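You operate a simulated robot arm through the tools that you are given. There is no shell and no other tool. Be economical: measure what you need, move in short steps, check, and stop when the job is done.

The job below is to be done with a simulated robot arm. You get a single attempt, and the scene is never put back.

## Task
Put two steel scoops of oats and one of flour into the open pan, then cover it.
Fine: the scoop goes back empty; nothing else goes in.
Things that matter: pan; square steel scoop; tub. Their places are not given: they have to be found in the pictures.

The check looks at the end state, three seconds after you hand in, the way a careful person would. Anything else that was tipped, shoved, dropped, spilled or broken makes it a failure. A push-on lid holds only when it is set on centred and level and pressed home; a screw cap is set on level and turned clockwise until tight.

## Robot
A 7-joint arm with a two-finger parallel gripper, fixed in place. Base frame: the origin is at the foot of the arm, x ahead of it, y to its left, z up; the work surface is at about z = 900. Lengths are in mm, angles in degrees, forces in N, time in s.
With the tool pointing down near the work surface it reaches from about 300 to 680 mm from the base axis. Its first joint turns from -66.0 to 66.0 degrees. Payload 1.57 kg.
The TCP is the grasp point between the finger pads, 30 mm short of the fingertips. In the tool frame z runs along the fingers and y along their closing line. The gripper opens to 110 mm. The fingers are 24 mm wide and 12 mm thick; the gripper's body (48 by 112 mm) begins 78 mm behind the TCP.
Orientation is that of the tool frame in the base frame, as a unit quaternion [x, y, z, w]. With the fingers straight down and closing along the base's y, the tool's x points along the base's -x, its y along +y and its z along -z.

## Interface
- The arm moves only by the tool servo_tool. Its argument "series" is a list of rows, each a list of 7 numbers: the turn, a rotation vector about the base's x, y, z in units of 5 degrees (1.0 is 5 degrees), then the shift along the base's x, y, z in units of 20 mm (1.0 is 20 mm), then the finger opening in mm, from 0 to 110. In form: [[rx, ry, rz, dx, dy, dz, claw], ...]. A call has 1 to 10 rows; each row shifts and turns the commanded pose from where the row before left it. A call with a number of a shift or a turn outside -1 to 1 is refused whole. Rows are played at 5 a second. More than 50 mm and 8.6 degrees between two rows, or a gripper value outside its range, and nothing of the call is played. A pose out of reach is approached as far as the arm can. The call stops where the force on the tool passes 40 N (or 10 N more than at its start, if that is more) or the arm is blocked; 0.2 s more then pass. The fingers move at their own pace (about 108 mm/s each) and stop on an object; they squeeze with about 22 N. The grip force told is the motor's: it shows also when the fingers shut on nothing. Time passes only in rows, and 0.2 s behind the last, so rows that do not move let the fingers close. The reply holds the time, the measured pose of the TCP, the force on the tool along the base axes, the opening and the grip force, in the units named above and with some noise, with the torque about the TCP (base axes, N m) and any sound that the robot's microphone picked up.
- Cameras (640 x 400 px; columns grow to the right, rows downward): "scene" is fixed at [176.5, -377.3, 1405.5]; the picture's right is [0.66, -0.75, 0.00], its down [-0.39, -0.34, -0.86] and it looks along [0.64, 0.57, -0.52] (base axes); focal length 214 px, centre (320, 200). "wrist" rides on the gripper at [70, 16, -141] in the tool frame; the picture's right is [-0.23, 0.97, 0.00], its down [-0.86, -0.20, -0.48] and it looks along [-0.47, -0.11, 0.88] (tool axes); focal length 222 px, centre (320, 200).
- camera(camera): a new picture of that camera. It takes no simulated time.
- pixel_to_xyz(camera, pixels): for up to 12 pixels [column, row] of the newest picture of that camera ("zoom" is the newest enlarged one), the place [x, y, z] in the base frame of the surface seen there, good to about 2 mm, but the place of the scene camera against the robot may be out by one fixed shift of up to 25 mm in any direction. It takes no simulated time.
- inspect(camera, box): a new picture of the part [left, top, right, bottom] of that camera's present view, enlarged. It takes no simulated time.
- sign_off(): hands the job in; it is judged then, once.

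Work in short steps. Measure before you move; look again where a grasp or a placing could have gone wrong, and mend it. You have 80 turns and 46 pictures in all, those below and enlarged ones among them. Open the gripper and draw the arm clear of the work before you hand the job in, unless the task says otherwise; then end with one line.

The tools are called after "Call:" as a command line: name --pt "numbers of a row" for each row, then --argument value for the rest, lists and objects as JSON in quotes. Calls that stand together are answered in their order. servo_tool: Moves the arm, as the interface text tells. Its arguments: {"type":"object","properties":{"series":{"type":"array","items":{"type":"array","items":{"type":"number"}}}},"required":["series"]} The other tools are called the same way: camera (camera) takes a picture; pixel_to_xyz (camera, pixels) gives the place of the surface under pixels of a picture; inspect (camera, box) takes an enlarged picture of a part of a camera's view; sign_off () hands the job in.

At the start:

```text
t: 0.0
tcp_pos: [330.1, -144.8, 1321.9]
orientation: [0.001, 1.0, 0.0, 0.0]
force: [-0.4, -0.2, 0.3]
moment: [0.03, -0.04, 0.0]
grip_width: 109.9
grip_force: 0.0
```

scene: 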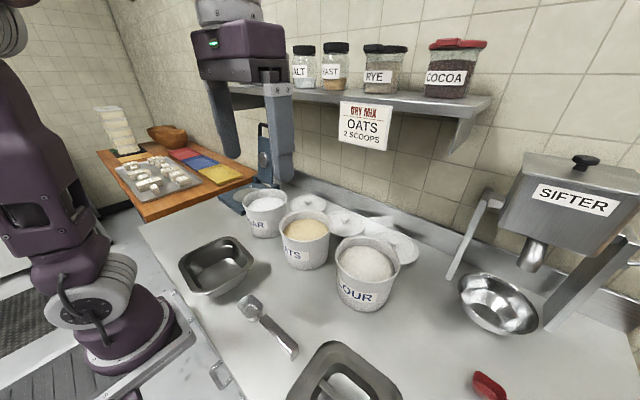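
wrist: 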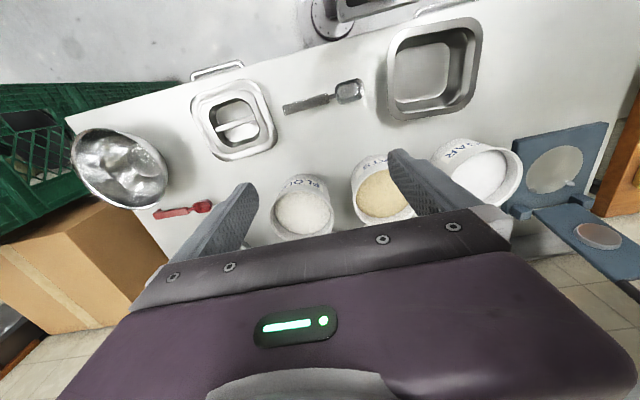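

The pictures show the pan near scene (215,265), the steel scoop near (268,325), the tubs SUGAR/OATS/FLOUR, and a lid at (345,375). I'll enlarge and measure them.

Call:
inspect --camera "scene" --box '[160, 180, 420, 400]'

Call:
inspect --camera "wrist" --box '[180, 10, 530, 240]'

Call:
pixel_to_xyz --camera "wrist" --pixels '[[285, 109], [330, 97], [348, 91], [360, 90], [435, 75], [390, 48], [480, 20], [468, 100], [398, 115], [300, 212], [380, 193], [237, 122]]'

```text
1.82 times, centred on (290, 290) of scene
```

zoom: 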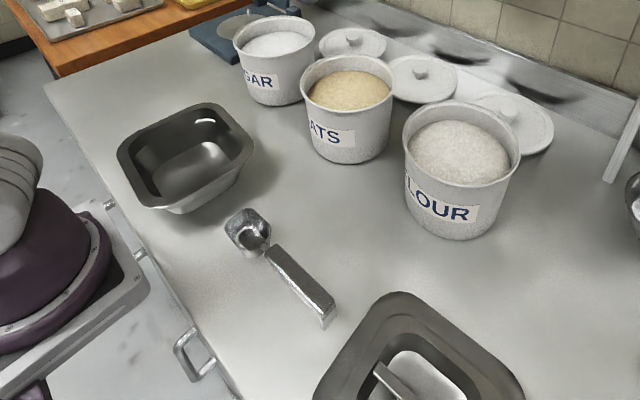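

```text
1.74 times, centred on (355, 125) of wrist
```

zoom: 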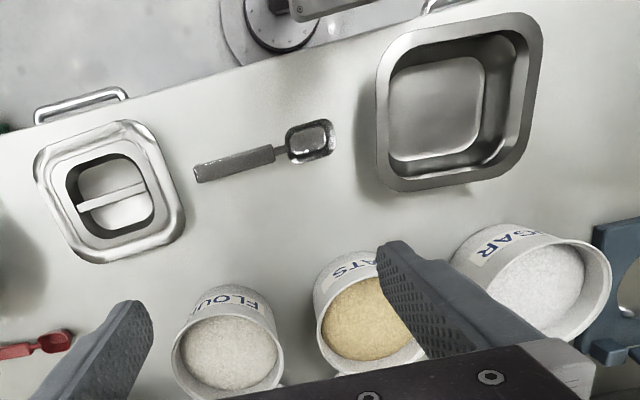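

```text
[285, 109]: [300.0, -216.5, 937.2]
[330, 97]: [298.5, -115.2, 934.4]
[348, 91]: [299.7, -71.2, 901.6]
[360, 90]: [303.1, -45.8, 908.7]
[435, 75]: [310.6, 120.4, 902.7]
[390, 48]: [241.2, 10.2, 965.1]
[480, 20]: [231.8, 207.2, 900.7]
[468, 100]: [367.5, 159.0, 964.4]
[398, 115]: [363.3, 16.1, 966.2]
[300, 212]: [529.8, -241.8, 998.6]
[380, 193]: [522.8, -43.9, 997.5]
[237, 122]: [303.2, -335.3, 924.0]
```

Tub contents sit around z 998, and the scoop handle is raised to about z 937. I'll enlarge the scoop and the lid, one at a time so the zoom measurements match.

Call:
inspect --camera "wrist" --box '[270, 60, 390, 135]'

```text
5.33 times, centred on (330, 98) of wrist
```

zoom: 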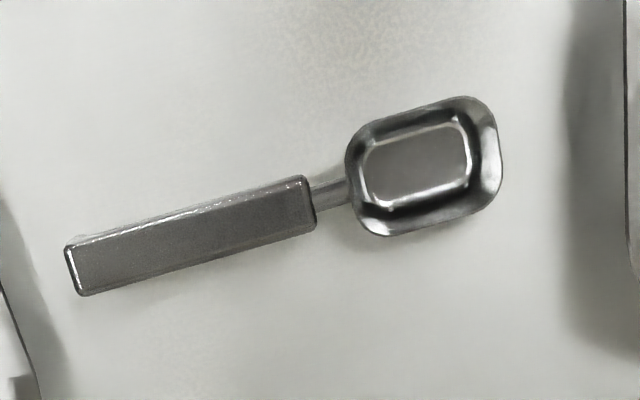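

Now measure points on the scoop in this zoom: the handle corners, its neck, and the bowl's rim and floor.

Call:
pixel_to_xyz --camera "zoom" --pixels '[[72, 252], [84, 290], [300, 184], [312, 222], [190, 238], [332, 194], [352, 140], [365, 225], [470, 100], [495, 180], [415, 165], [80, 310]]'

Call:
inspect --camera "wrist" --box '[180, 60, 300, 170]'

```text
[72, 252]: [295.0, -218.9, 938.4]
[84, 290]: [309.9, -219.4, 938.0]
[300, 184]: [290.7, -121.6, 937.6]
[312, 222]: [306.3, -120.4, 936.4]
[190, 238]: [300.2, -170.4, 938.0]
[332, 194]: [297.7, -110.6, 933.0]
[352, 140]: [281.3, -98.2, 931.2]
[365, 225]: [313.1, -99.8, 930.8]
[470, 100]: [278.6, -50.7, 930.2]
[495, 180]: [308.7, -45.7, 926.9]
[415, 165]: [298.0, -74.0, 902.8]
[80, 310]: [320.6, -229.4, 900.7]
```

```text
3.64 times, centred on (240, 115) of wrist
```

zoom: 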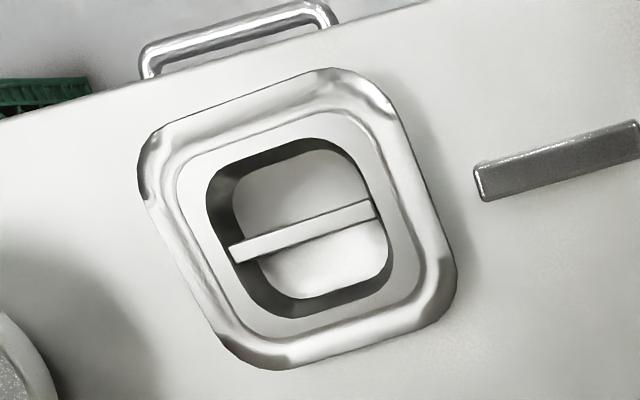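

Call:
pixel_to_xyz --camera "zoom" --pixels '[[160, 170], [330, 75], [440, 280], [270, 355], [305, 230], [240, 250], [368, 208], [290, 190], [320, 280], [190, 200], [225, 185], [400, 230]]'

Call:
inspect --camera "wrist" --box '[370, 0, 500, 130]'

```text
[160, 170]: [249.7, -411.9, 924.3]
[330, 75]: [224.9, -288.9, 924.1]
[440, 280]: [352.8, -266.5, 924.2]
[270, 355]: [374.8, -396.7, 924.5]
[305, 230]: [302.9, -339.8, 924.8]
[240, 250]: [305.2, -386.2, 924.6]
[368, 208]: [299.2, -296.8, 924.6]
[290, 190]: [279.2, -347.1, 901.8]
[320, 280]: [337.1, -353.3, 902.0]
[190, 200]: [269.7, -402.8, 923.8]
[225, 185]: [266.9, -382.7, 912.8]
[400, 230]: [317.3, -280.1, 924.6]
```

```text
3.08 times, centred on (435, 65) of wrist
```

zoom: 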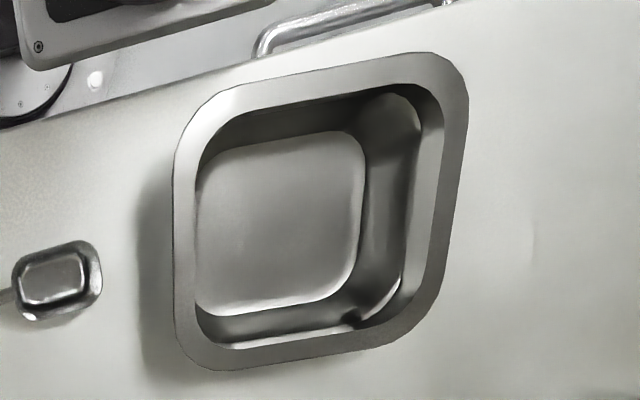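

Call:
pixel_to_xyz --camera "zoom" --pixels '[[182, 175], [190, 340], [230, 95], [420, 62], [462, 110], [435, 270], [385, 335], [235, 362], [270, 225], [186, 260], [320, 348], [448, 190]]'

Call:
inspect --camera "wrist" --box '[250, 140, 530, 250]'

```text
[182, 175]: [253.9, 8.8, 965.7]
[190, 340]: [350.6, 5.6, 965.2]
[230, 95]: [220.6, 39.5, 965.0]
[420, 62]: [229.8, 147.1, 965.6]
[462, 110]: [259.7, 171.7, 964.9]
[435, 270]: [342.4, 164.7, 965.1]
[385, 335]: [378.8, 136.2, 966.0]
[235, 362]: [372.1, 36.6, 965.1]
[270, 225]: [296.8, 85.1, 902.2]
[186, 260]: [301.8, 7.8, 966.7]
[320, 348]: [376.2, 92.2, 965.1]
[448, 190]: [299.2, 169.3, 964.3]
```

```text
2.29 times, centred on (390, 195) of wrist
```

zoom: 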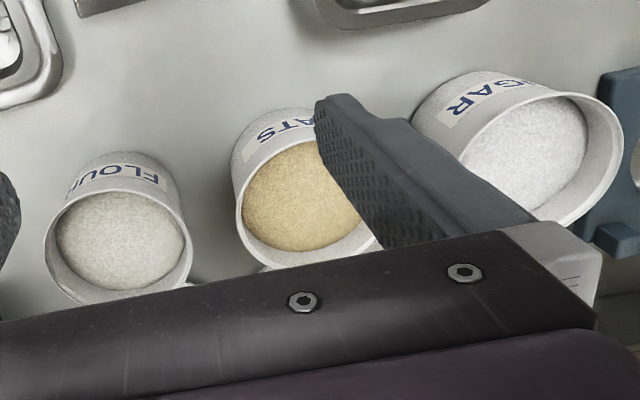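

Call:
pixel_to_xyz --camera "zoom" --pixels '[[47, 245], [120, 170], [188, 240], [90, 299], [120, 235], [65, 240], [236, 195], [280, 130], [310, 265], [300, 200], [250, 200], [165, 200]]'

Call:
camera --camera "scene"

Call:
pixel_to_xyz --camera "scene" --pixels '[[282, 228], [307, 212], [328, 228], [305, 242], [337, 258], [368, 238], [399, 262], [368, 287], [306, 229], [367, 263], [181, 265], [265, 310]]'

```text
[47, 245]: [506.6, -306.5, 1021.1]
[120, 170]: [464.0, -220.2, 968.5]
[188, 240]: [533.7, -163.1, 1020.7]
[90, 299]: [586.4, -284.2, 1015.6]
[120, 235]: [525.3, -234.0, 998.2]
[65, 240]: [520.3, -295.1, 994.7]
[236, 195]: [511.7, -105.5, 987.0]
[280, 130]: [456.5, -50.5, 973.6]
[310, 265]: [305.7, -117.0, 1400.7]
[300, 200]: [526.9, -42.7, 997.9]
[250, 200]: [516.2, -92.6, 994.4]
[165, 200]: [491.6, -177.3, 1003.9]
```

```text
37 pictures are left
```

scene: 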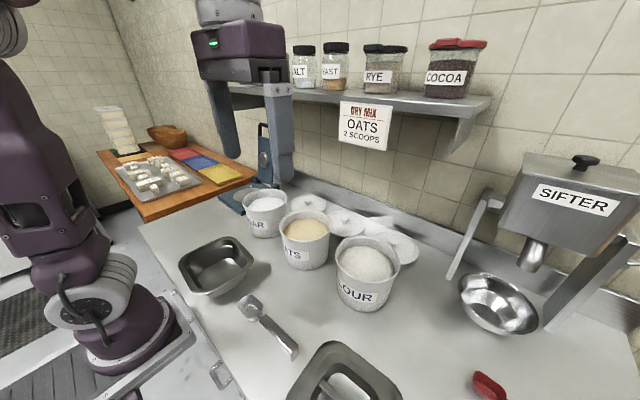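

```text
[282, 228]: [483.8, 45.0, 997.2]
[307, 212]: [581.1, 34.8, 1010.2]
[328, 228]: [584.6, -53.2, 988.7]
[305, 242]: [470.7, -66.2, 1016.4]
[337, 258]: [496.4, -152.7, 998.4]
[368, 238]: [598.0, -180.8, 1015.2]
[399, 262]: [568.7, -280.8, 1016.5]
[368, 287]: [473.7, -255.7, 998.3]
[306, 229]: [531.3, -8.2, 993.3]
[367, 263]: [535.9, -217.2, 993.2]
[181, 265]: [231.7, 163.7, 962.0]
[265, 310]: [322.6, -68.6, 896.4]
```

The scoop's handle spans y −219…−121 at x≈300 with its top at z 938, and the bowl spans y −99…−45 with its floor at 903. I'll turn the tool +90° so it closes along x, coming down over the rear part of the handle.

Call:
servo_tool --pt "0 0 1 -0.08 -0.1 -1 60" --pt "0 0 1 -0.08 -0.1 -1 60" --pt "0 0 1 -0.08 -0.1 -1 60" --pt "0 0 1 -0.08 -0.1 -1 60" --pt "0 0 1 -0.08 -0.1 -1 60" --pt "0 0 1 -0.08 -0.1 -1 60" --pt "0 0 1 -0.08 -0.1 -1 60" --pt "0 0 1 -0.08 -0.1 -1 60" --pt "0 0 1 -0.08 -0.1 -1 60" --pt "0 0 1 -0.08 -0.1 -1 60"

Call:
servo_tool --pt "0 0 1 -0.08 -0.1 -0.8 60" --pt "0 0 1 -0.08 -0.1 -0.8 60" --pt "0 0 1 -0.08 -0.1 -0.8 60" --pt "0 0 1 -0.08 -0.1 -0.8 60" --pt "0 0 1 -0.08 -0.1 -0.8 60" --pt "0 0 1 -0.08 -0.1 -0.8 60" --pt "0 0 1 -0.08 -0.1 -0.8 60" --pt "0 0 1 -0.08 -0.1 -0.4 60" --pt "0 0 0.46 0 0 0 60"

Call:
camera --camera "wrist"

```text
t: 2.2
tcp_pos: [313.0, -166.8, 1120.8]
orientation: [-0.423, 0.906, 0.001, 0.0]
force: [0.4, 0.2, -0.6]
moment: [0.02, 0.01, 0.02]
grip_width: 60.1
grip_force: 0.1
```

```text
t: 4.2
tcp_pos: [303.2, -181.7, 1001.9]
orientation: [0.722, -0.692, 0.0, 0.0]
force: [-0.5, 0.3, 0.2]
moment: [0.01, 0.0, 0.0]
grip_width: 59.8
grip_force: 0.1
```

```text
36 pictures are left
```

wrist: 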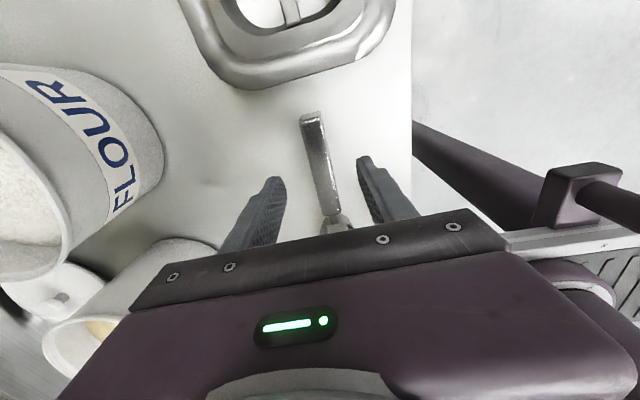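

The handle lies between the open fingers (pixels ~(315,115) to (330,210)). I'll measure it from here before closing.

Call:
pixel_to_xyz --camera "wrist" --pixels '[[311, 122], [318, 150], [328, 205], [333, 160], [335, 219]]'

Call:
inspect --camera "wrist" --box '[230, 90, 430, 240]'

```text
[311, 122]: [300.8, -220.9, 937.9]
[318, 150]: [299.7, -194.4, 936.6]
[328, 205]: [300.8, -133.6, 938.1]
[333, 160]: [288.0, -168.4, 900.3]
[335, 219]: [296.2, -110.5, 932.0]
```

```text
2.67 times, centred on (330, 165) of wrist
```

zoom: 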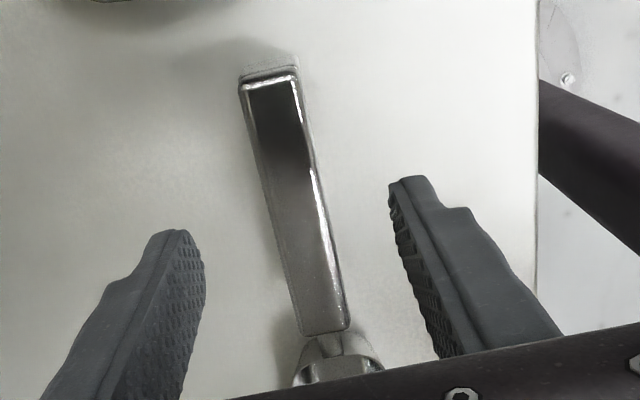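

Handle centre at y −182 is x≈301. I'll shift −2 mm in x, lower the TCP to z≈933 (tips at about 903), then close.

Call:
servo_tool --pt "0 0 0 -0.1 0 -0.85 60" --pt "0 0 0 0 0 -0.85 60" --pt "0 0 0 0 0 -0.85 60" --pt "0 0 0 0 0 -0.85 60" --pt "0 0 0 0 0 0 60" --pt "0 0 0 0 0 0 0" --pt "0 0 0 0 0 0 0" --pt "0 0 0 0 0 0 0"

```text
t: 6.0
tcp_pos: [299.1, -182.0, 934.2]
orientation: [0.721, -0.693, -0.001, 0.0]
force: [1.4, 0.5, -0.5]
moment: [0.01, 0.03, -0.01]
grip_width: 21.8
grip_force: 22.5
```

It holds at 21.8 mm wide. I'll lift straight up and look.

Call:
servo_tool --pt "0 0 0 0 0 0.5 0" --pt "0 0 0 0 0 1 0" --pt "0 0 0 0 0 1 0" --pt "0 0 0 0 0 1 0" --pt "0 0 0 0 0 1 0" --pt "0 0 0 0 0 1 0" --pt "0 0 0 0 0 1 0" --pt "0 0 0 0 0 1 0" --pt "0 0 0 0 0 1 0"

Call:
camera --camera "scene"

Call:
inspect --camera "wrist" --box '[230, 90, 430, 240]'

```text
t: 8.0
tcp_pos: [298.6, -181.2, 1103.3]
orientation: [0.721, -0.692, 0.0, 0.0]
force: [-0.2, 0.5, -0.8]
moment: [-0.02, -0.01, 0.03]
grip_width: 21.7
grip_force: 22.3
```

```text
34 pictures are left
```

scene: 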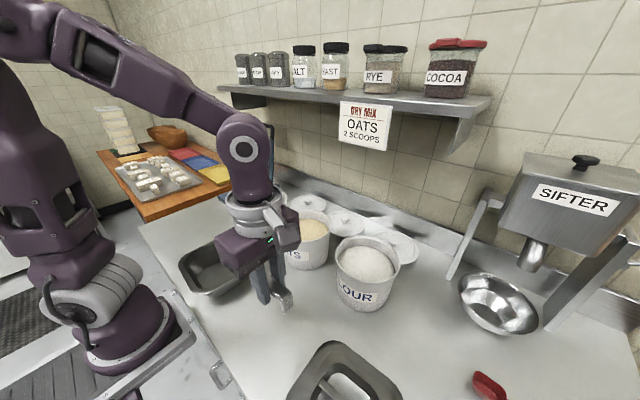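

```text
2.67 times, centred on (330, 165) of wrist
```

zoom: 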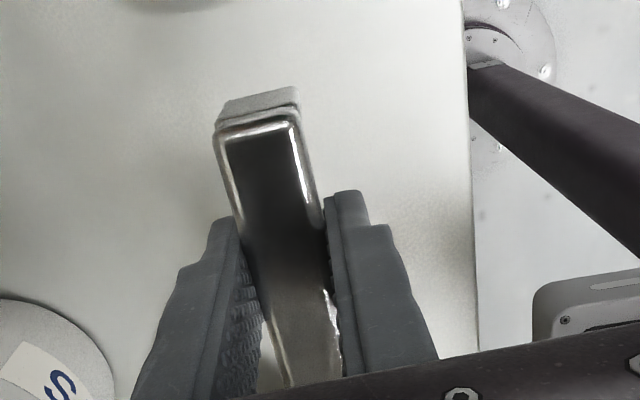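

Lifted. I'll check how level the scoop hangs.

Call:
pixel_to_xyz --camera "zoom" --pixels '[[230, 145], [290, 135], [270, 220], [300, 320], [310, 370], [258, 100]]'

Call:
inspect --camera "scene" --box '[220, 200, 420, 325]'

```text
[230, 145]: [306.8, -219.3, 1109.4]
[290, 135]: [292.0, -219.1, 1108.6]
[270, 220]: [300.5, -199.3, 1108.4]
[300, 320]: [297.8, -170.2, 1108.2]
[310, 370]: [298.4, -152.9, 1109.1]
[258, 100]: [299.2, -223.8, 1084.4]
```

```text
3.20 times, centred on (320, 262) of scene
```

zoom: 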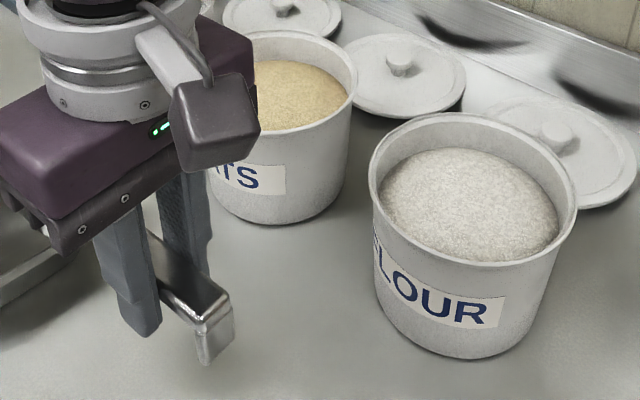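

The scoop is level in the grip (top 1108.5 all along). I'll turn it so its nose points diagonally (+x+y), which keeps the handle out of the flour tub, and approach the oats with everything above the rims.

Call:
servo_tool --pt "0 0 -0.946 0.6 0.2 0.2 0" --pt "0 0 -0.946 0.6 0.2 0.2 0" --pt "0 0 -0.946 0.6 0.2 0.2 0" --pt "0 0 -0.946 0.6 0.2 0.2 0" --pt "0 0 -0.946 0.6 0.2 0.2 0" --pt "0 0 -0.946 0.6 0.2 0.2 0" --pt "0 0 -0.946 0.6 0.2 0.2 0" --pt "0 0 -0.946 0.6 0.2 0.2 0" --pt "0 0 -0.946 0.6 0.2 0.2 0" --pt "0 0 -0.946 0.6 0.2 0.2 0"

Call:
camera --camera "wrist"

Call:
camera --camera "scene"

```text
t: 10.2
tcp_pos: [419.1, -142.4, 1142.8]
orientation: [-0.381, 0.925, -0.001, -0.001]
force: [-0.3, -0.2, -1.6]
moment: [-0.01, 0.0, -0.02]
grip_width: 21.6
grip_force: 21.8
```

```text
31 pictures are left
```

wrist: 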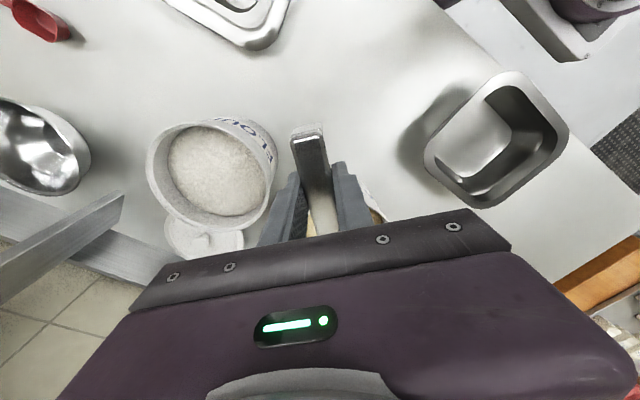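

```text
30 pictures are left
```

scene: 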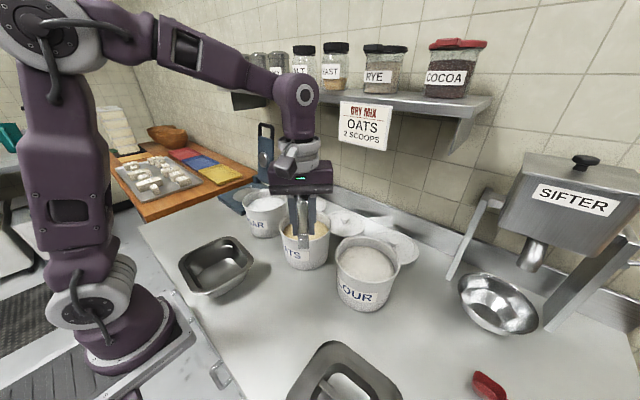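

I'll measure the flour tub's rim by wrist, plus both rims in the scene view to get the scene camera's shift.

Call:
pixel_to_xyz --camera "wrist" --pixels '[[150, 160], [273, 165], [212, 120], [200, 230], [165, 132], [258, 205], [215, 172], [190, 150], [240, 195], [178, 212], [374, 200], [380, 222]]'

Call:
inspect --camera "scene" --box '[270, 195, 430, 315]'

```text
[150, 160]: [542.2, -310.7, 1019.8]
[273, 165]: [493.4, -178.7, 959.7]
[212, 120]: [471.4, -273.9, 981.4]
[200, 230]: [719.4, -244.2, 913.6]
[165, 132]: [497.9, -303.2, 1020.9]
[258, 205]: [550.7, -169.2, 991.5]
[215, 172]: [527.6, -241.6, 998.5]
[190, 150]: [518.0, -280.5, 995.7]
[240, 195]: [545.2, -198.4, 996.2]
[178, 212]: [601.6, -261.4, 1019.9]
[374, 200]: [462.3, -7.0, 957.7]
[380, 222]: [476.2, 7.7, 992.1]
```

```text
3.33 times, centred on (350, 255) of scene
```

zoom: 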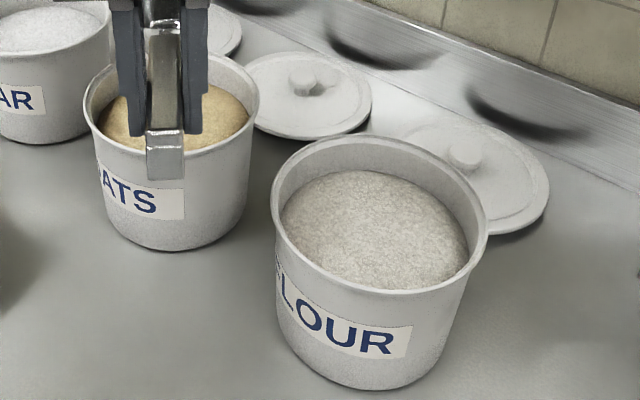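

Call:
pixel_to_xyz --camera "zoom" --pixels '[[275, 195], [484, 215], [340, 277], [450, 270], [345, 140], [440, 158], [88, 108], [256, 95], [115, 145], [220, 147], [240, 70], [375, 225]]'

```text
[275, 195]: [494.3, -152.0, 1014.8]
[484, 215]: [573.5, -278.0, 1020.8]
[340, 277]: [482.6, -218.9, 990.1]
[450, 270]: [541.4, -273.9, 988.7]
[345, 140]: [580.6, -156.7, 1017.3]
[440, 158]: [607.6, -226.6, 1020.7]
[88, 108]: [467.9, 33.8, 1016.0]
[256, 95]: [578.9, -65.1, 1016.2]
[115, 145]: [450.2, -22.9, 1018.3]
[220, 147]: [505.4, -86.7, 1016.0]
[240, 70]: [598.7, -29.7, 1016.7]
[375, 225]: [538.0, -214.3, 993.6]
```

Flour tub centre ≈(533,−237) and oats tub centre ≈(520,−37), with the rims at 1021 and radius about 73. Next I pitch the scoop 45° nose-down above the oats.

Call:
servo_tool --pt "-0.707 0.707 0 0.1 0.12 0.1 0" --pt "-0.707 0.707 0 0.1 0.12 0.1 0" --pt "-0.707 0.707 0 0.1 0.12 0.1 0" --pt "-0.707 0.707 0 0.1 0.12 0.1 0" --pt "-0.707 0.707 0 0.2 0.22 0.1 0" --pt "-0.707 0.707 0 0.2 0.22 0 0" --pt "-0.707 0.707 0 0.2 0.22 0 0" --pt "-0.707 0.707 0 0.3 0.3 0 0" --pt "-0.707 0.707 0 0.4 0.4 0 0"

Call:
camera --camera "scene"

```text
t: 12.2
tcp_pos: [454.3, -105.8, 1153.9]
orientation: [-0.352, 0.854, -0.146, -0.355]
force: [-0.3, 0.0, 0.1]
moment: [0.0, 0.03, 0.01]
grip_width: 21.4
grip_force: 22.2
```

```text
28 pictures are left
```

scene: 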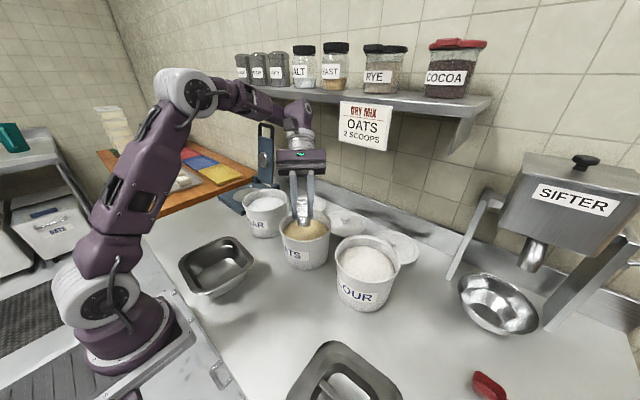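

The scoop is nose-down over the oats and aligned. I'll dip straight down to z≈1085 and check the force.

Call:
servo_tool --pt "0 0 0 0 0 -0.7 0" --pt "0 0 0 0 0 -0.7 0" --pt "0 0 0 0 0 -0.7 0" --pt "0 0 0 0 0 -0.7 0" --pt "0 0 0 0 0 -0.6 0"

Call:
inspect --camera "scene" --box '[240, 160, 400, 290]'

```text
t: 13.4
tcp_pos: [454.1, -103.4, 1085.6]
orientation: [-0.354, 0.854, -0.146, -0.352]
force: [3.8, 2.2, 1.0]
moment: [0.26, -0.27, -0.12]
grip_width: 21.6
grip_force: 21.6
```

```text
3.08 times, centred on (320, 225) of scene
```

zoom: 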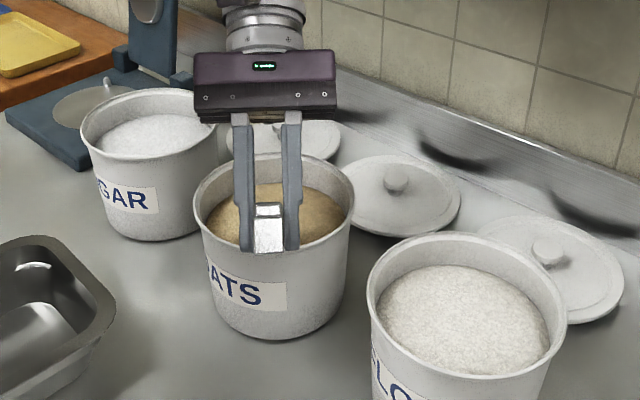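

Contact force is only a few newtons. I'll sink a bit more, then swing the bowl forward and level to 20°, with the handle just above the rim.

Call:
servo_tool --pt "0 0 0 0 0 -0.4 0" --pt "0.707 -0.707 0 -0.02 -0.04 -0.35 0" --pt "0.707 -0.707 0 -0.02 -0.04 -0.35 0" --pt "0.707 -0.707 0 -0.02 -0.04 -0.35 0" --pt "0.707 -0.707 0 -0.02 -0.04 -0.35 0" --pt "0.707 -0.707 0 -0.02 -0.04 -0.3 0"

Call:
inspect --camera "scene" --box '[240, 160, 400, 290]'

```text
t: 14.8
tcp_pos: [451.4, -108.4, 1043.9]
orientation: [-0.377, 0.91, -0.067, -0.159]
force: [1.2, -1.2, 11.0]
moment: [0.39, -0.25, -0.03]
grip_width: 22.0
grip_force: 21.7
```

```text
3.08 times, centred on (320, 225) of scene
```

zoom: 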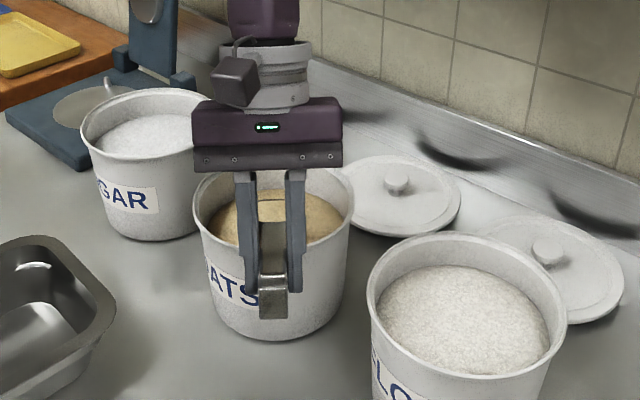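

Force is 11 N upward, probably light rim or bed contact. I'll now lift while levelling fully.

Call:
servo_tool --pt "0.35 -0.35 0 0 0 0.3 0" --pt "0.707 -0.707 0 0 0 0.5 0" --pt "0.707 -0.707 0 0 0 0.5 0" --pt "0.707 -0.707 0 0 0 0.6 0" --pt "0.35 -0.35 0 0 0 0.8 0" --pt "0 0 0 0 0 0.8 0" --pt "0 0 0 0 0 0.8 0" --pt "0 0 0 0 0 0 0"

Call:
inspect --camera "scene" --box '[240, 160, 400, 290]'

```text
t: 16.6
tcp_pos: [451.4, -108.4, 1128.6]
orientation: [-0.383, 0.924, 0.0, -0.001]
force: [0.1, -0.8, -1.0]
moment: [-0.03, 0.01, 0.02]
grip_width: 21.6
grip_force: 21.7
```

```text
3.08 times, centred on (320, 225) of scene
```

zoom: 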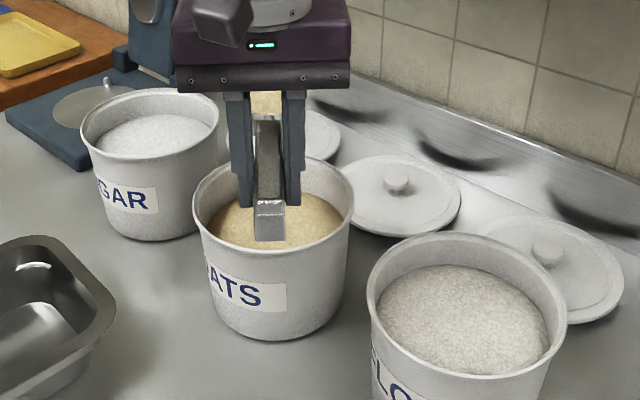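

Oats show in the bowl at zoom (265,103). I'll check its height against the expected bowl rim (~z 1126).

Call:
pixel_to_xyz --camera "zoom" --pixels '[[265, 96], [265, 103], [257, 103], [275, 103], [265, 112], [235, 215], [310, 225]]'

Call:
camera --camera "wrist"

```text
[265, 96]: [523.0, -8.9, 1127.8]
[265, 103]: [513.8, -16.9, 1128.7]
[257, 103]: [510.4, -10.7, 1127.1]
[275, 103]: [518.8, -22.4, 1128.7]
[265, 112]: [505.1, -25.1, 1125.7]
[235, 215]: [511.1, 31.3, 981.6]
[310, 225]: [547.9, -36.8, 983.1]
```

```text
24 pictures are left
```

wrist: 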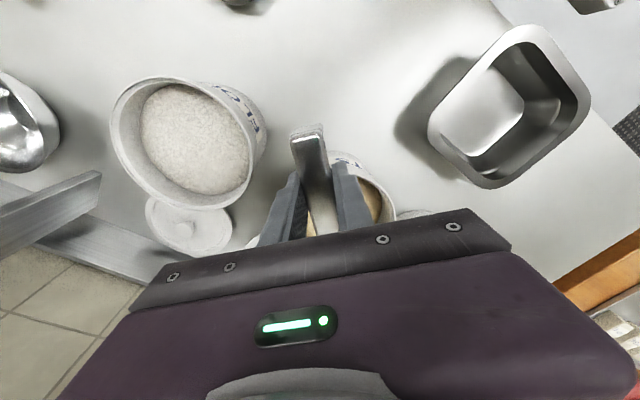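

The bowl is full (about 1128 scene z, roughly flush to slightly heaped), and the oats level has dropped. I'll carry it level to the pan at (299,88), turning the nose towards +y.

Call:
servo_tool --pt "0 0 0.4 -0.3 0.15 0 0" --pt "0 0 0.8 -0.5 0.3 0 0" --pt "0 0 1 -0.75 0.45 0 0" --pt "0 0 1 -0.8 0.5 0 0" --pt "0 0 1 -0.8 0.5 0 0" --pt "0 0 1 -0.8 0.5 0 0" --pt "0 0 1 -0.8 0.5 0 0" --pt "0 0 1 -0.8 0.5 0 0" --pt "0 0 1 -0.8 0.5 0 0" --pt "0 0 1 -0.8 0.4 0 0"

Call:
camera --camera "scene"

```text
t: 18.8
tcp_pos: [308.7, -23.4, 1129.6]
orientation: [0.713, -0.701, 0.002, 0.0]
force: [-0.1, 0.2, -1.7]
moment: [-0.03, -0.01, 0.0]
grip_width: 21.7
grip_force: 21.7
```

```text
23 pictures are left
```

scene: 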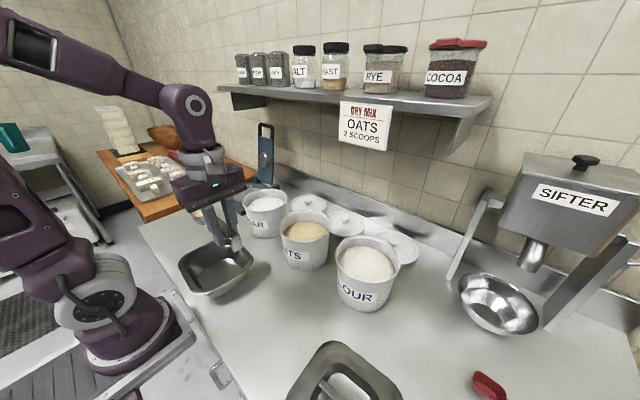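

The bowl is above the pan. I'll start tipping nose-down (about −x), keeping the nose over the pan centre.

Call:
servo_tool --pt "-1 0 0 -0.05 0 -0.1 0" --pt "-1 0 0 -0.05 0 -0.1 0" --pt "-1 0 0 -0.05 0.1 -0.1 0" --pt "-1 0 0 -0.05 0.15 -0.1 0" --pt "-1 0 0 -0.05 0.2 -0.1 0" --pt "-1 0 0 -0.05 0.25 -0.1 0" --pt "-1 0 0 0 0.3 0 0" --pt "-1 0 0 0 0.3 0 0" --pt "-1 0 0 0 0.3 0 0" --pt "-1 0 0 0 0.3 0 0"

Call:
servo_tool --pt "-1 0 0 0 0.3 0 0" --pt "-1 0 0 0 0.4 0 0" --pt "-1 0 0 0 0.4 0 0" --pt "-1 0 0 0 0.4 0 0" --pt "-1 0 0 0 0.4 0 0" --pt "-1 0 0 0 0.4 0 0" --pt "-1 0 0 0 0.4 0 0" --pt "-1 0 0 0 0.3 0 0" --pt "0 0 0 0 0 0 0"

Call:
camera --camera "scene"

```text
t: 21.0
tcp_pos: [303.0, 15.2, 1116.9]
orientation: [0.646, -0.635, 0.298, 0.301]
force: [-0.3, 0.2, -0.9]
moment: [-0.01, -0.02, 0.0]
grip_width: 21.5
grip_force: 21.4
```

```text
t: 23.0
tcp_pos: [302.6, 74.7, 1117.4]
orientation: [0.504, -0.495, 0.496, 0.505]
force: [0.7, -0.2, -0.7]
moment: [0.01, 0.02, 0.02]
grip_width: 21.4
grip_force: 22.1
```

```text
22 pictures are left
```

scene: 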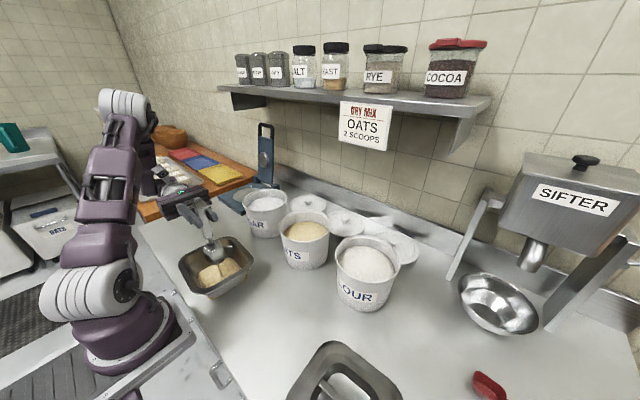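

90° was reached and the oats are in the pan. I'll tip 15° more to empty fully and look close.

Call:
servo_tool --pt "-1 0 0 0 0.3 0 0" --pt "-1 0 0 0 0.3 0 0" --pt "-1 0 0 0 0.2 0 0" --pt "0 0 0 0 0 0 0"

Call:
inspect --camera "scene" --box '[150, 170, 280, 310]'

```text
t: 24.0
tcp_pos: [303.4, 91.0, 1116.9]
orientation: [0.434, -0.426, 0.557, 0.566]
force: [-0.5, -0.6, -0.6]
moment: [0.0, 0.02, -0.03]
grip_width: 21.7
grip_force: 22.0
```

```text
2.86 times, centred on (215, 240) of scene
```

zoom: 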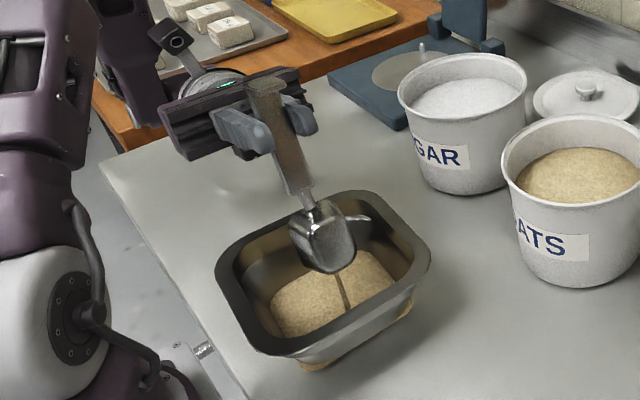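

The scoop is empty and the oats sit in the pan. I'll return for the second scoop: untilt to 45° first.

Call:
servo_tool --pt "1 0 0 0 -0.4 0.2 0" --pt "1 0 0 0 -0.4 0.2 0" --pt "1 0 0 0 -0.4 0.2 0" --pt "1 0 0 0 -0.4 0.2 0" --pt "1 0 0 0 -0.4 0.2 0" --pt "1 0 0 0 -0.4 0.2 0" --pt "1 0 0 0 -0.4 0.2 0" --pt "1 0 0 0 -0.4 0.2 0" --pt "1 0 0 0 -0.4 0.2 0" --pt "1 0 0 0 -0.4 0.2 0"

Call:
servo_tool --pt "1 0 0 0 -0.2 0 0" --pt "1 0 0 0 -0.2 0 0" --pt "0 0 -1 0.8 -0.6 0 0" --pt "0 0 -1 0.8 -0.6 0 0" --pt "0 0 -1 0.8 -0.6 0 0" --pt "0 0 -1 0.8 -0.6 0 0" --pt "0 0 -1 0.8 -0.6 0 0" --pt "0 0 -1 0.8 -0.6 0 0" --pt "0 0 -1 0.8 -0.6 0 0" --pt "0 0 -1 0.8 -0.6 0 0"

```text
t: 26.2
tcp_pos: [302.7, 11.1, 1157.1]
orientation: [0.634, -0.621, 0.323, 0.328]
force: [-0.7, 0.2, -1.5]
moment: [0.01, -0.01, 0.01]
grip_width: 21.8
grip_force: 22.2
```

```text
t: 28.4
tcp_pos: [431.6, -94.5, 1158.0]
orientation: [-0.397, 0.834, -0.158, -0.348]
force: [0.0, 0.3, -0.7]
moment: [0.02, 0.03, -0.01]
grip_width: 21.8
grip_force: 21.8
```

Now finish the yaw, align at (454,−104), and dip to z≈1071.

Call:
servo_tool --pt "0 0 -1 0.55 -0.25 0 0" --pt "0 0 -0.2 0.55 -0.25 0 0" --pt "0 0 0 0 0 -0.87 0" --pt "0 0 0 0 0 -0.87 0" --pt "0 0 0 0 0 -0.87 0" --pt "0 0 0 0 0 -0.87 0" --pt "0 0 0 0 0 -0.87 0"

Call:
servo_tool --pt "0.707 -0.707 0 0.05 0.05 -0.25 0" --pt "0.707 -0.707 0 0.05 0.05 -0.25 0" --pt "0.707 -0.707 0 0.05 0.05 -0.25 0" --pt "0.35 -0.35 0 0 0 -0.15 0"

```text
t: 30.0
tcp_pos: [451.1, -102.9, 1069.8]
orientation: [-0.354, 0.853, -0.141, -0.356]
force: [-0.2, -0.7, -0.4]
moment: [-0.02, 0.02, -0.01]
grip_width: 21.5
grip_force: 22.0
```

```text
t: 31.0
tcp_pos: [455.8, -99.8, 1052.9]
orientation: [-0.372, 0.897, -0.085, -0.222]
force: [-0.3, -0.2, -0.7]
moment: [-0.01, 0.01, -0.01]
grip_width: 21.4
grip_force: 21.9
```

No rim contact this time. I'll level while lifting, then look into the bowl.

Call:
servo_tool --pt "0.707 -0.707 0 0 0 0.2 0" --pt "0.707 -0.707 0 0 0 0.4 0" --pt "0.707 -0.707 0 0 0 0.5 0" --pt "0.707 -0.707 0 0 0 0.6 0" --pt "0.707 -0.707 0 0 0 0.7 0" --pt "0.35 -0.35 0 0 0 0.8 0" --pt "0 0 0 0 0 0.6 0" --pt "0 0 0 0 0 0 0"

Call:
inspect --camera "scene" --box '[240, 160, 400, 290]'

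Call:
pixel_to_xyz --camera "zoom" --pixels '[[265, 96], [265, 103], [265, 112], [235, 215], [310, 225], [270, 210]]'

```text
t: 32.8
tcp_pos: [456.1, -99.6, 1129.3]
orientation: [-0.385, 0.923, 0.005, -0.003]
force: [-0.3, -0.6, -1.0]
moment: [-0.03, 0.01, -0.01]
grip_width: 21.6
grip_force: 22.1
```

```text
3.08 times, centred on (320, 225) of scene
```

zoom: 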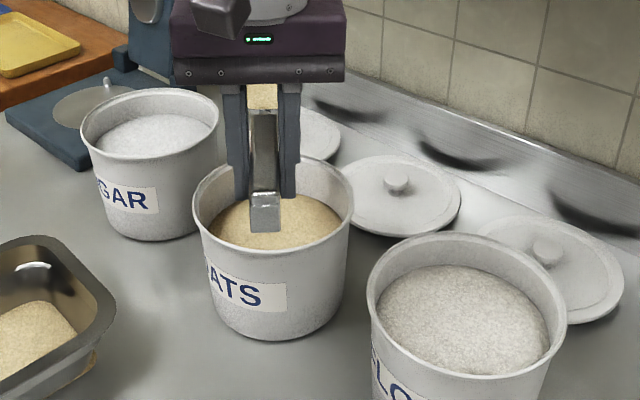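

```text
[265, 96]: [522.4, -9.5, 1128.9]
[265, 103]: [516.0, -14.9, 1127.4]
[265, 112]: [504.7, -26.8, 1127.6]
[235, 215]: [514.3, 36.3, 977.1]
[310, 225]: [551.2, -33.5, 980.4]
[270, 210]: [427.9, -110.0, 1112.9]
```

Full again. I'll carry it to the pan the same way.

Call:
servo_tool --pt "0 0 0.4 -0.3 0.15 0 0" --pt "0 0 0.8 -0.6 0.3 0 0" --pt "0 0 1 -0.8 0.4 0 0" --pt "0 0 1 -0.85 0.45 0 0" --pt "0 0 1 -0.85 0.45 0 0" --pt "0 0 1 -0.85 0.45 0 0" --pt "0 0 1 -0.85 0.45 0 0" --pt "0 0 1 -0.85 0.45 0 0" --pt "0 0 1 -0.85 0.45 0 0" --pt "0 0 1 -0.85 0.4 0 0"

Call:
servo_tool --pt "-1 0 0 0 0 -0.1 0" --pt "-1 0 0 0 0 -0.1 0" --pt "-1 0 0 0 0.1 -0.1 0" --pt "-1 0 0 0 0.15 -0.1 0" --pt "-1 0 0 0 0.2 -0.1 0" --pt "-1 0 0 0 0.25 -0.1 0" --pt "-1 0 0 0 0.3 0 0" --pt "-1 0 0 0 0.3 0 0" --pt "-1 0 0 0 0.3 0 0" --pt "-1 0 0 0 0.3 0 0"

Call:
servo_tool --pt "-1 0 0 0 0.3 0 0" --pt "-1 0 0 0 0.4 0 0" --pt "-1 0 0 0 0.4 0 0" --pt "-1 0 0 0 0.4 0 0" --pt "-1 0 0 0 0.4 0 0" --pt "-1 0 0 0 0.4 0 0" --pt "-1 0 0 0 0.4 0 0" --pt "-1 0 0 0 0.4 0 0" --pt "-1 0 0 0 0.3 0 0" --pt "-1 0 0 0 0.3 0 0"

Call:
servo_tool --pt "-1 0 0 0 0.2 0 0" --pt "0 0 0 0 0 0 0" --pt "0 0 0 0 0 0 0"

Call:
inspect --camera "scene" --box '[150, 170, 280, 310]'

```text
t: 35.0
tcp_pos: [302.3, -21.8, 1128.4]
orientation: [0.715, -0.699, -0.003, 0.006]
force: [-0.4, 0.0, -1.6]
moment: [-0.01, 0.01, -0.02]
grip_width: 21.8
grip_force: 22.1
```

```text
t: 37.2
tcp_pos: [302.6, 18.8, 1117.3]
orientation: [0.645, -0.635, 0.294, 0.308]
force: [0.1, -0.2, -1.2]
moment: [-0.02, 0.0, -0.01]
grip_width: 21.6
grip_force: 22.6
```

```text
t: 39.4
tcp_pos: [302.7, 90.1, 1116.3]
orientation: [0.455, -0.452, 0.533, 0.551]
force: [-0.6, -0.2, -0.2]
moment: [0.02, -0.01, -0.02]
grip_width: 21.5
grip_force: 22.4
```

```text
t: 40.2
tcp_pos: [301.8, 95.7, 1116.3]
orientation: [0.431, -0.428, 0.553, 0.57]
force: [0.4, 0.0, -0.7]
moment: [-0.02, 0.01, 0.03]
grip_width: 21.4
grip_force: 21.8
```

```text
2.86 times, centred on (215, 240) of scene
```

zoom: 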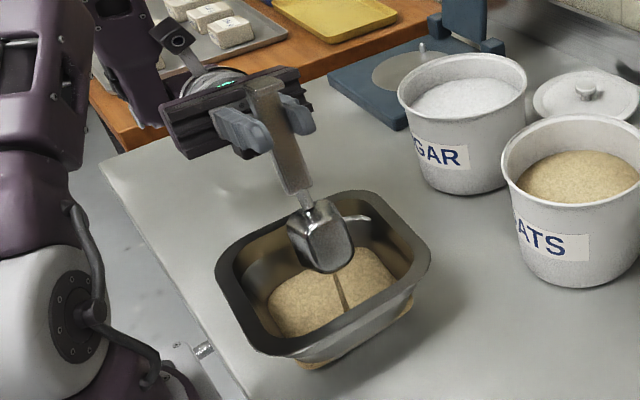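

Two scoops of oats are in and the scoop is empty. Next is the flour: untilt to 45°, then travel high to (467,−304).

Call:
servo_tool --pt "1 0 0 0 -0.4 0.2 0" --pt "1 0 0 0 -0.4 0.2 0" --pt "1 0 0 0 -0.4 0.2 0" --pt "1 0 0 0 -0.4 0.2 0" --pt "1 0 0 0 -0.4 0.2 0" --pt "1 0 0 0 -0.4 0.2 0" --pt "1 0 0 0 -0.4 0.2 0" --pt "1 0 0 0 -0.4 0.2 0" --pt "1 0 0 0 -0.4 0.2 0" --pt "1 0 0 0 -0.4 0.2 0"

Call:
servo_tool --pt "1 0 0 0 -0.6 0 0" --pt "1 0 0 0 -0.9 0 0" --pt "0 0 -0.6 0.5 -1 0 0" --pt "0 0 -0.6 0.5 -1 0 0" --pt "0 0 -0.6 0.5 -1 0 0" --pt "0 0 -0.6 0.5 -1 0 0" --pt "0 0 -0.6 0.5 -1 0 0" --pt "0 0 -0.6 0.5 -1 0 0" --pt "0 0 -0.6 0.5 -1 0 0" --pt "0 0 -0.6 0.5 -1 0 0"

Call:
servo_tool --pt "0 0 -0.6 0.5 -1 0 0" --pt "0 0 -0.6 0.5 -1 0 0" --pt "0 0 -0.6 0.5 -1 0 0" --pt "0 0 -0.6 0.6 -1 0 0" --pt "0 0 -0.6 0.6 -1 0 0" --pt "0 0 -0.6 0.6 -1 0 0" --pt "0 0 -0.6 0.6 -0.4 0 0" --pt "0 0 0 0 0 0 0"

Call:
inspect --camera "scene" --box '[270, 130, 450, 310]'

```text
t: 42.4
tcp_pos: [302.5, 15.5, 1157.7]
orientation: [0.632, -0.621, 0.32, 0.334]
force: [1.2, 0.9, -1.6]
moment: [0.02, -0.02, 0.0]
grip_width: 21.5
grip_force: 22.2
```

```text
t: 44.6
tcp_pos: [383.7, -174.9, 1156.3]
orientation: [-0.509, 0.77, -0.2, -0.327]
force: [-0.6, 0.2, -0.3]
moment: [-0.02, 0.01, 0.02]
grip_width: 21.7
grip_force: 21.4
```

```text
t: 46.4
tcp_pos: [461.3, -303.6, 1156.8]
orientation: [-0.36, 0.85, -0.137, -0.358]
force: [0.7, 0.0, -1.6]
moment: [-0.01, -0.01, 0.01]
grip_width: 21.4
grip_force: 22.6
```

```text
2.22 times, centred on (360, 220) of scene
```

zoom: 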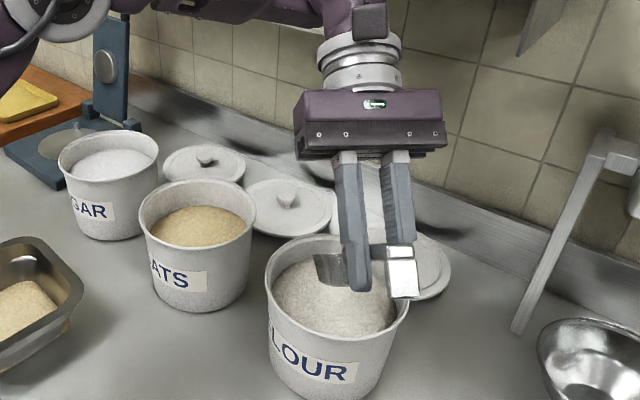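

The scoop is aligned over the flour. I'll shift +5 mm in x, dip to z≈1075, then swing to about 28°.

Call:
servo_tool --pt "0 0 0 0.25 0 -0.61 0" --pt "0 0 0 0 0 -0.86 0" --pt "0 0 0 0 0 -0.86 0" --pt "0 0 0 0 0 -0.86 0" --pt "0 0 0 0 0 -0.86 0"

Call:
servo_tool --pt "0.707 -0.707 0 0.05 0.05 -0.25 0" --pt "0.707 -0.707 0 0.05 0.05 -0.25 0" --pt "0.707 -0.707 0 0.05 0.05 -0.25 0" --pt "0.35 -0.35 0 0 0 -0.2 0"

Call:
servo_tool --pt "0.707 -0.707 0 0 0 0.2 0" --pt "0.707 -0.707 0 0 0 0.4 0" --pt "0.707 -0.707 0 0 0 0.5 0" --pt "0.707 -0.707 0 0 0 0.6 0" --pt "0.707 -0.707 0 0 0 0.7 0" --pt "0.35 -0.35 0 0 0 0.8 0" --pt "0 0 0 0 0 0.6 0" --pt "0 0 0 0 0 0 0"

Call:
inspect --camera "scene" --box '[270, 130, 450, 310]'

```text
t: 47.6
tcp_pos: [464.4, -304.0, 1075.0]
orientation: [-0.361, 0.85, -0.138, -0.358]
force: [0.3, 0.9, -1.1]
moment: [0.01, 0.03, 0.0]
grip_width: 21.6
grip_force: 22.5
```

```text
t: 48.6
tcp_pos: [468.1, -299.5, 1055.5]
orientation: [-0.38, 0.893, -0.084, -0.224]
force: [1.0, 0.0, -1.2]
moment: [-0.02, 0.01, -0.01]
grip_width: 21.6
grip_force: 22.1
```

```text
t: 50.4
tcp_pos: [468.5, -300.0, 1131.8]
orientation: [-0.392, 0.92, 0.005, -0.005]
force: [-0.7, -0.1, -0.7]
moment: [-0.01, 0.05, -0.01]
grip_width: 21.8
grip_force: 21.9
```

```text
2.22 times, centred on (360, 220) of scene
```

zoom: 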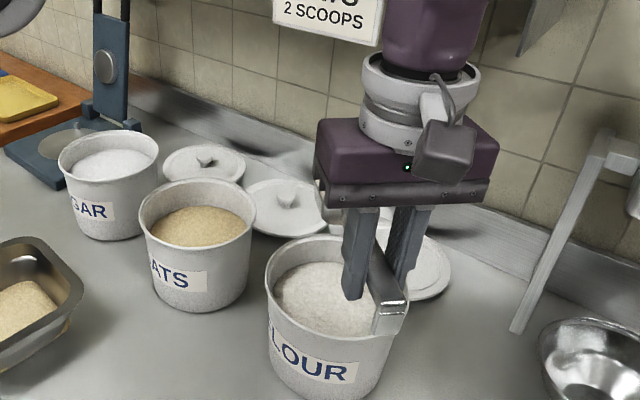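

The bowl is mostly hidden behind the fingers. I'll query pixels around (335–345,215–235) for its height.

Call:
pixel_to_xyz --camera "zoom" --pixels '[[334, 215], [338, 225], [343, 215], [385, 225], [390, 240], [380, 240], [300, 285], [350, 315]]'

Call:
camera --camera "wrist"

```text
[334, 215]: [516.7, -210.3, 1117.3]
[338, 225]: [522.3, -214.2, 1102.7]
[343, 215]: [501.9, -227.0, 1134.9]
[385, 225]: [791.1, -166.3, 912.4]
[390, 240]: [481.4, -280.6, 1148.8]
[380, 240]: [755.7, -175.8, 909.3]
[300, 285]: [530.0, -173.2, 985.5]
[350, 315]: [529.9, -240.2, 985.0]
```

```text
16 pictures are left
```

wrist: 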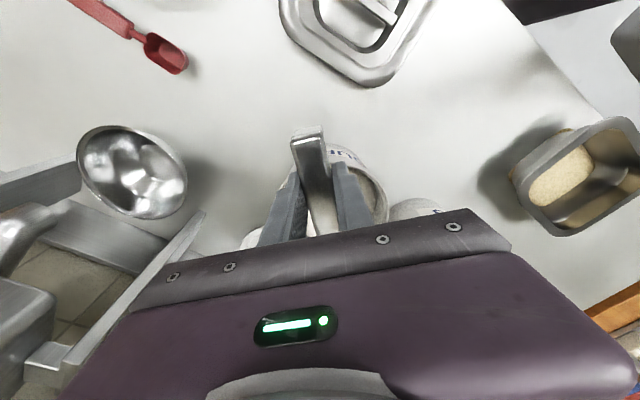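

The flour level fell from 993 to 985, so the scoop is loaded. I'll carry it level to the pan, then tip as before.

Call:
servo_tool --pt "0 0 0.3 -0.3 0.4 0 0" --pt "0 0 0.6 -0.6 0.7 0 0" --pt "0 0 0.6 -0.6 0.8 0 0" --pt "0 0 0.6 -0.6 0.85 0 0" --pt "0 0 0.6 -0.6 0.85 0 0" --pt "0 0 0.6 -0.6 0.85 0 0" --pt "0 0 0.6 -0.6 0.85 0 0" --pt "0 0 0.6 -0.6 0.85 0 0" --pt "0 0 0.6 -0.6 0.85 0 0" --pt "0 0 0.6 -0.6 0.85 0 0"

Call:
servo_tool --pt "0 0 0.6 -0.5 0.85 0 0" --pt "0 0 0.6 -0.5 0.85 0 0" --pt "0 0 0.6 -0.5 0.85 0 0" --pt "0 0 0.6 -0.4 0.85 0 0" --pt "0 0 0.6 -0.4 0.85 0 0" --pt "0 0 0.5 -0.25 0.85 -0.1 0" --pt "0 0 0.1 0 0.85 -0.1 0" --pt "0 0 0 0 0 0 0"

Call:
inspect --camera "scene" --box '[150, 150, 290, 310]'

```text
t: 52.6
tcp_pos: [355.1, -142.7, 1133.1]
orientation: [-0.608, 0.794, 0.004, -0.005]
force: [0.0, 0.3, -1.8]
moment: [-0.06, 0.0, -0.02]
grip_width: 21.9
grip_force: 21.5
```

```text
t: 54.4
tcp_pos: [303.8, -21.9, 1129.5]
orientation: [0.724, -0.69, -0.002, 0.006]
force: [0.9, 0.1, -0.7]
moment: [-0.04, -0.01, 0.01]
grip_width: 21.8
grip_force: 21.6
```

```text
2.50 times, centred on (220, 230) of scene
```

zoom: 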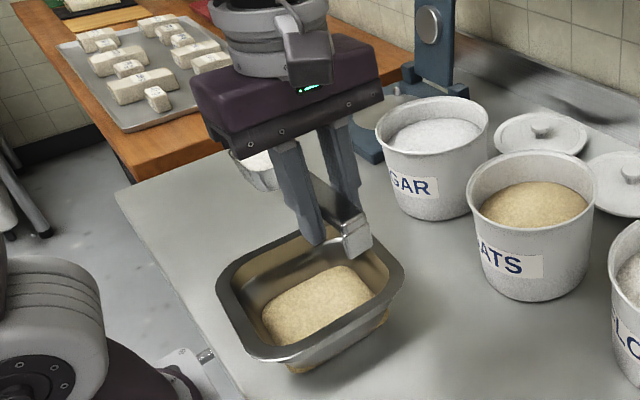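

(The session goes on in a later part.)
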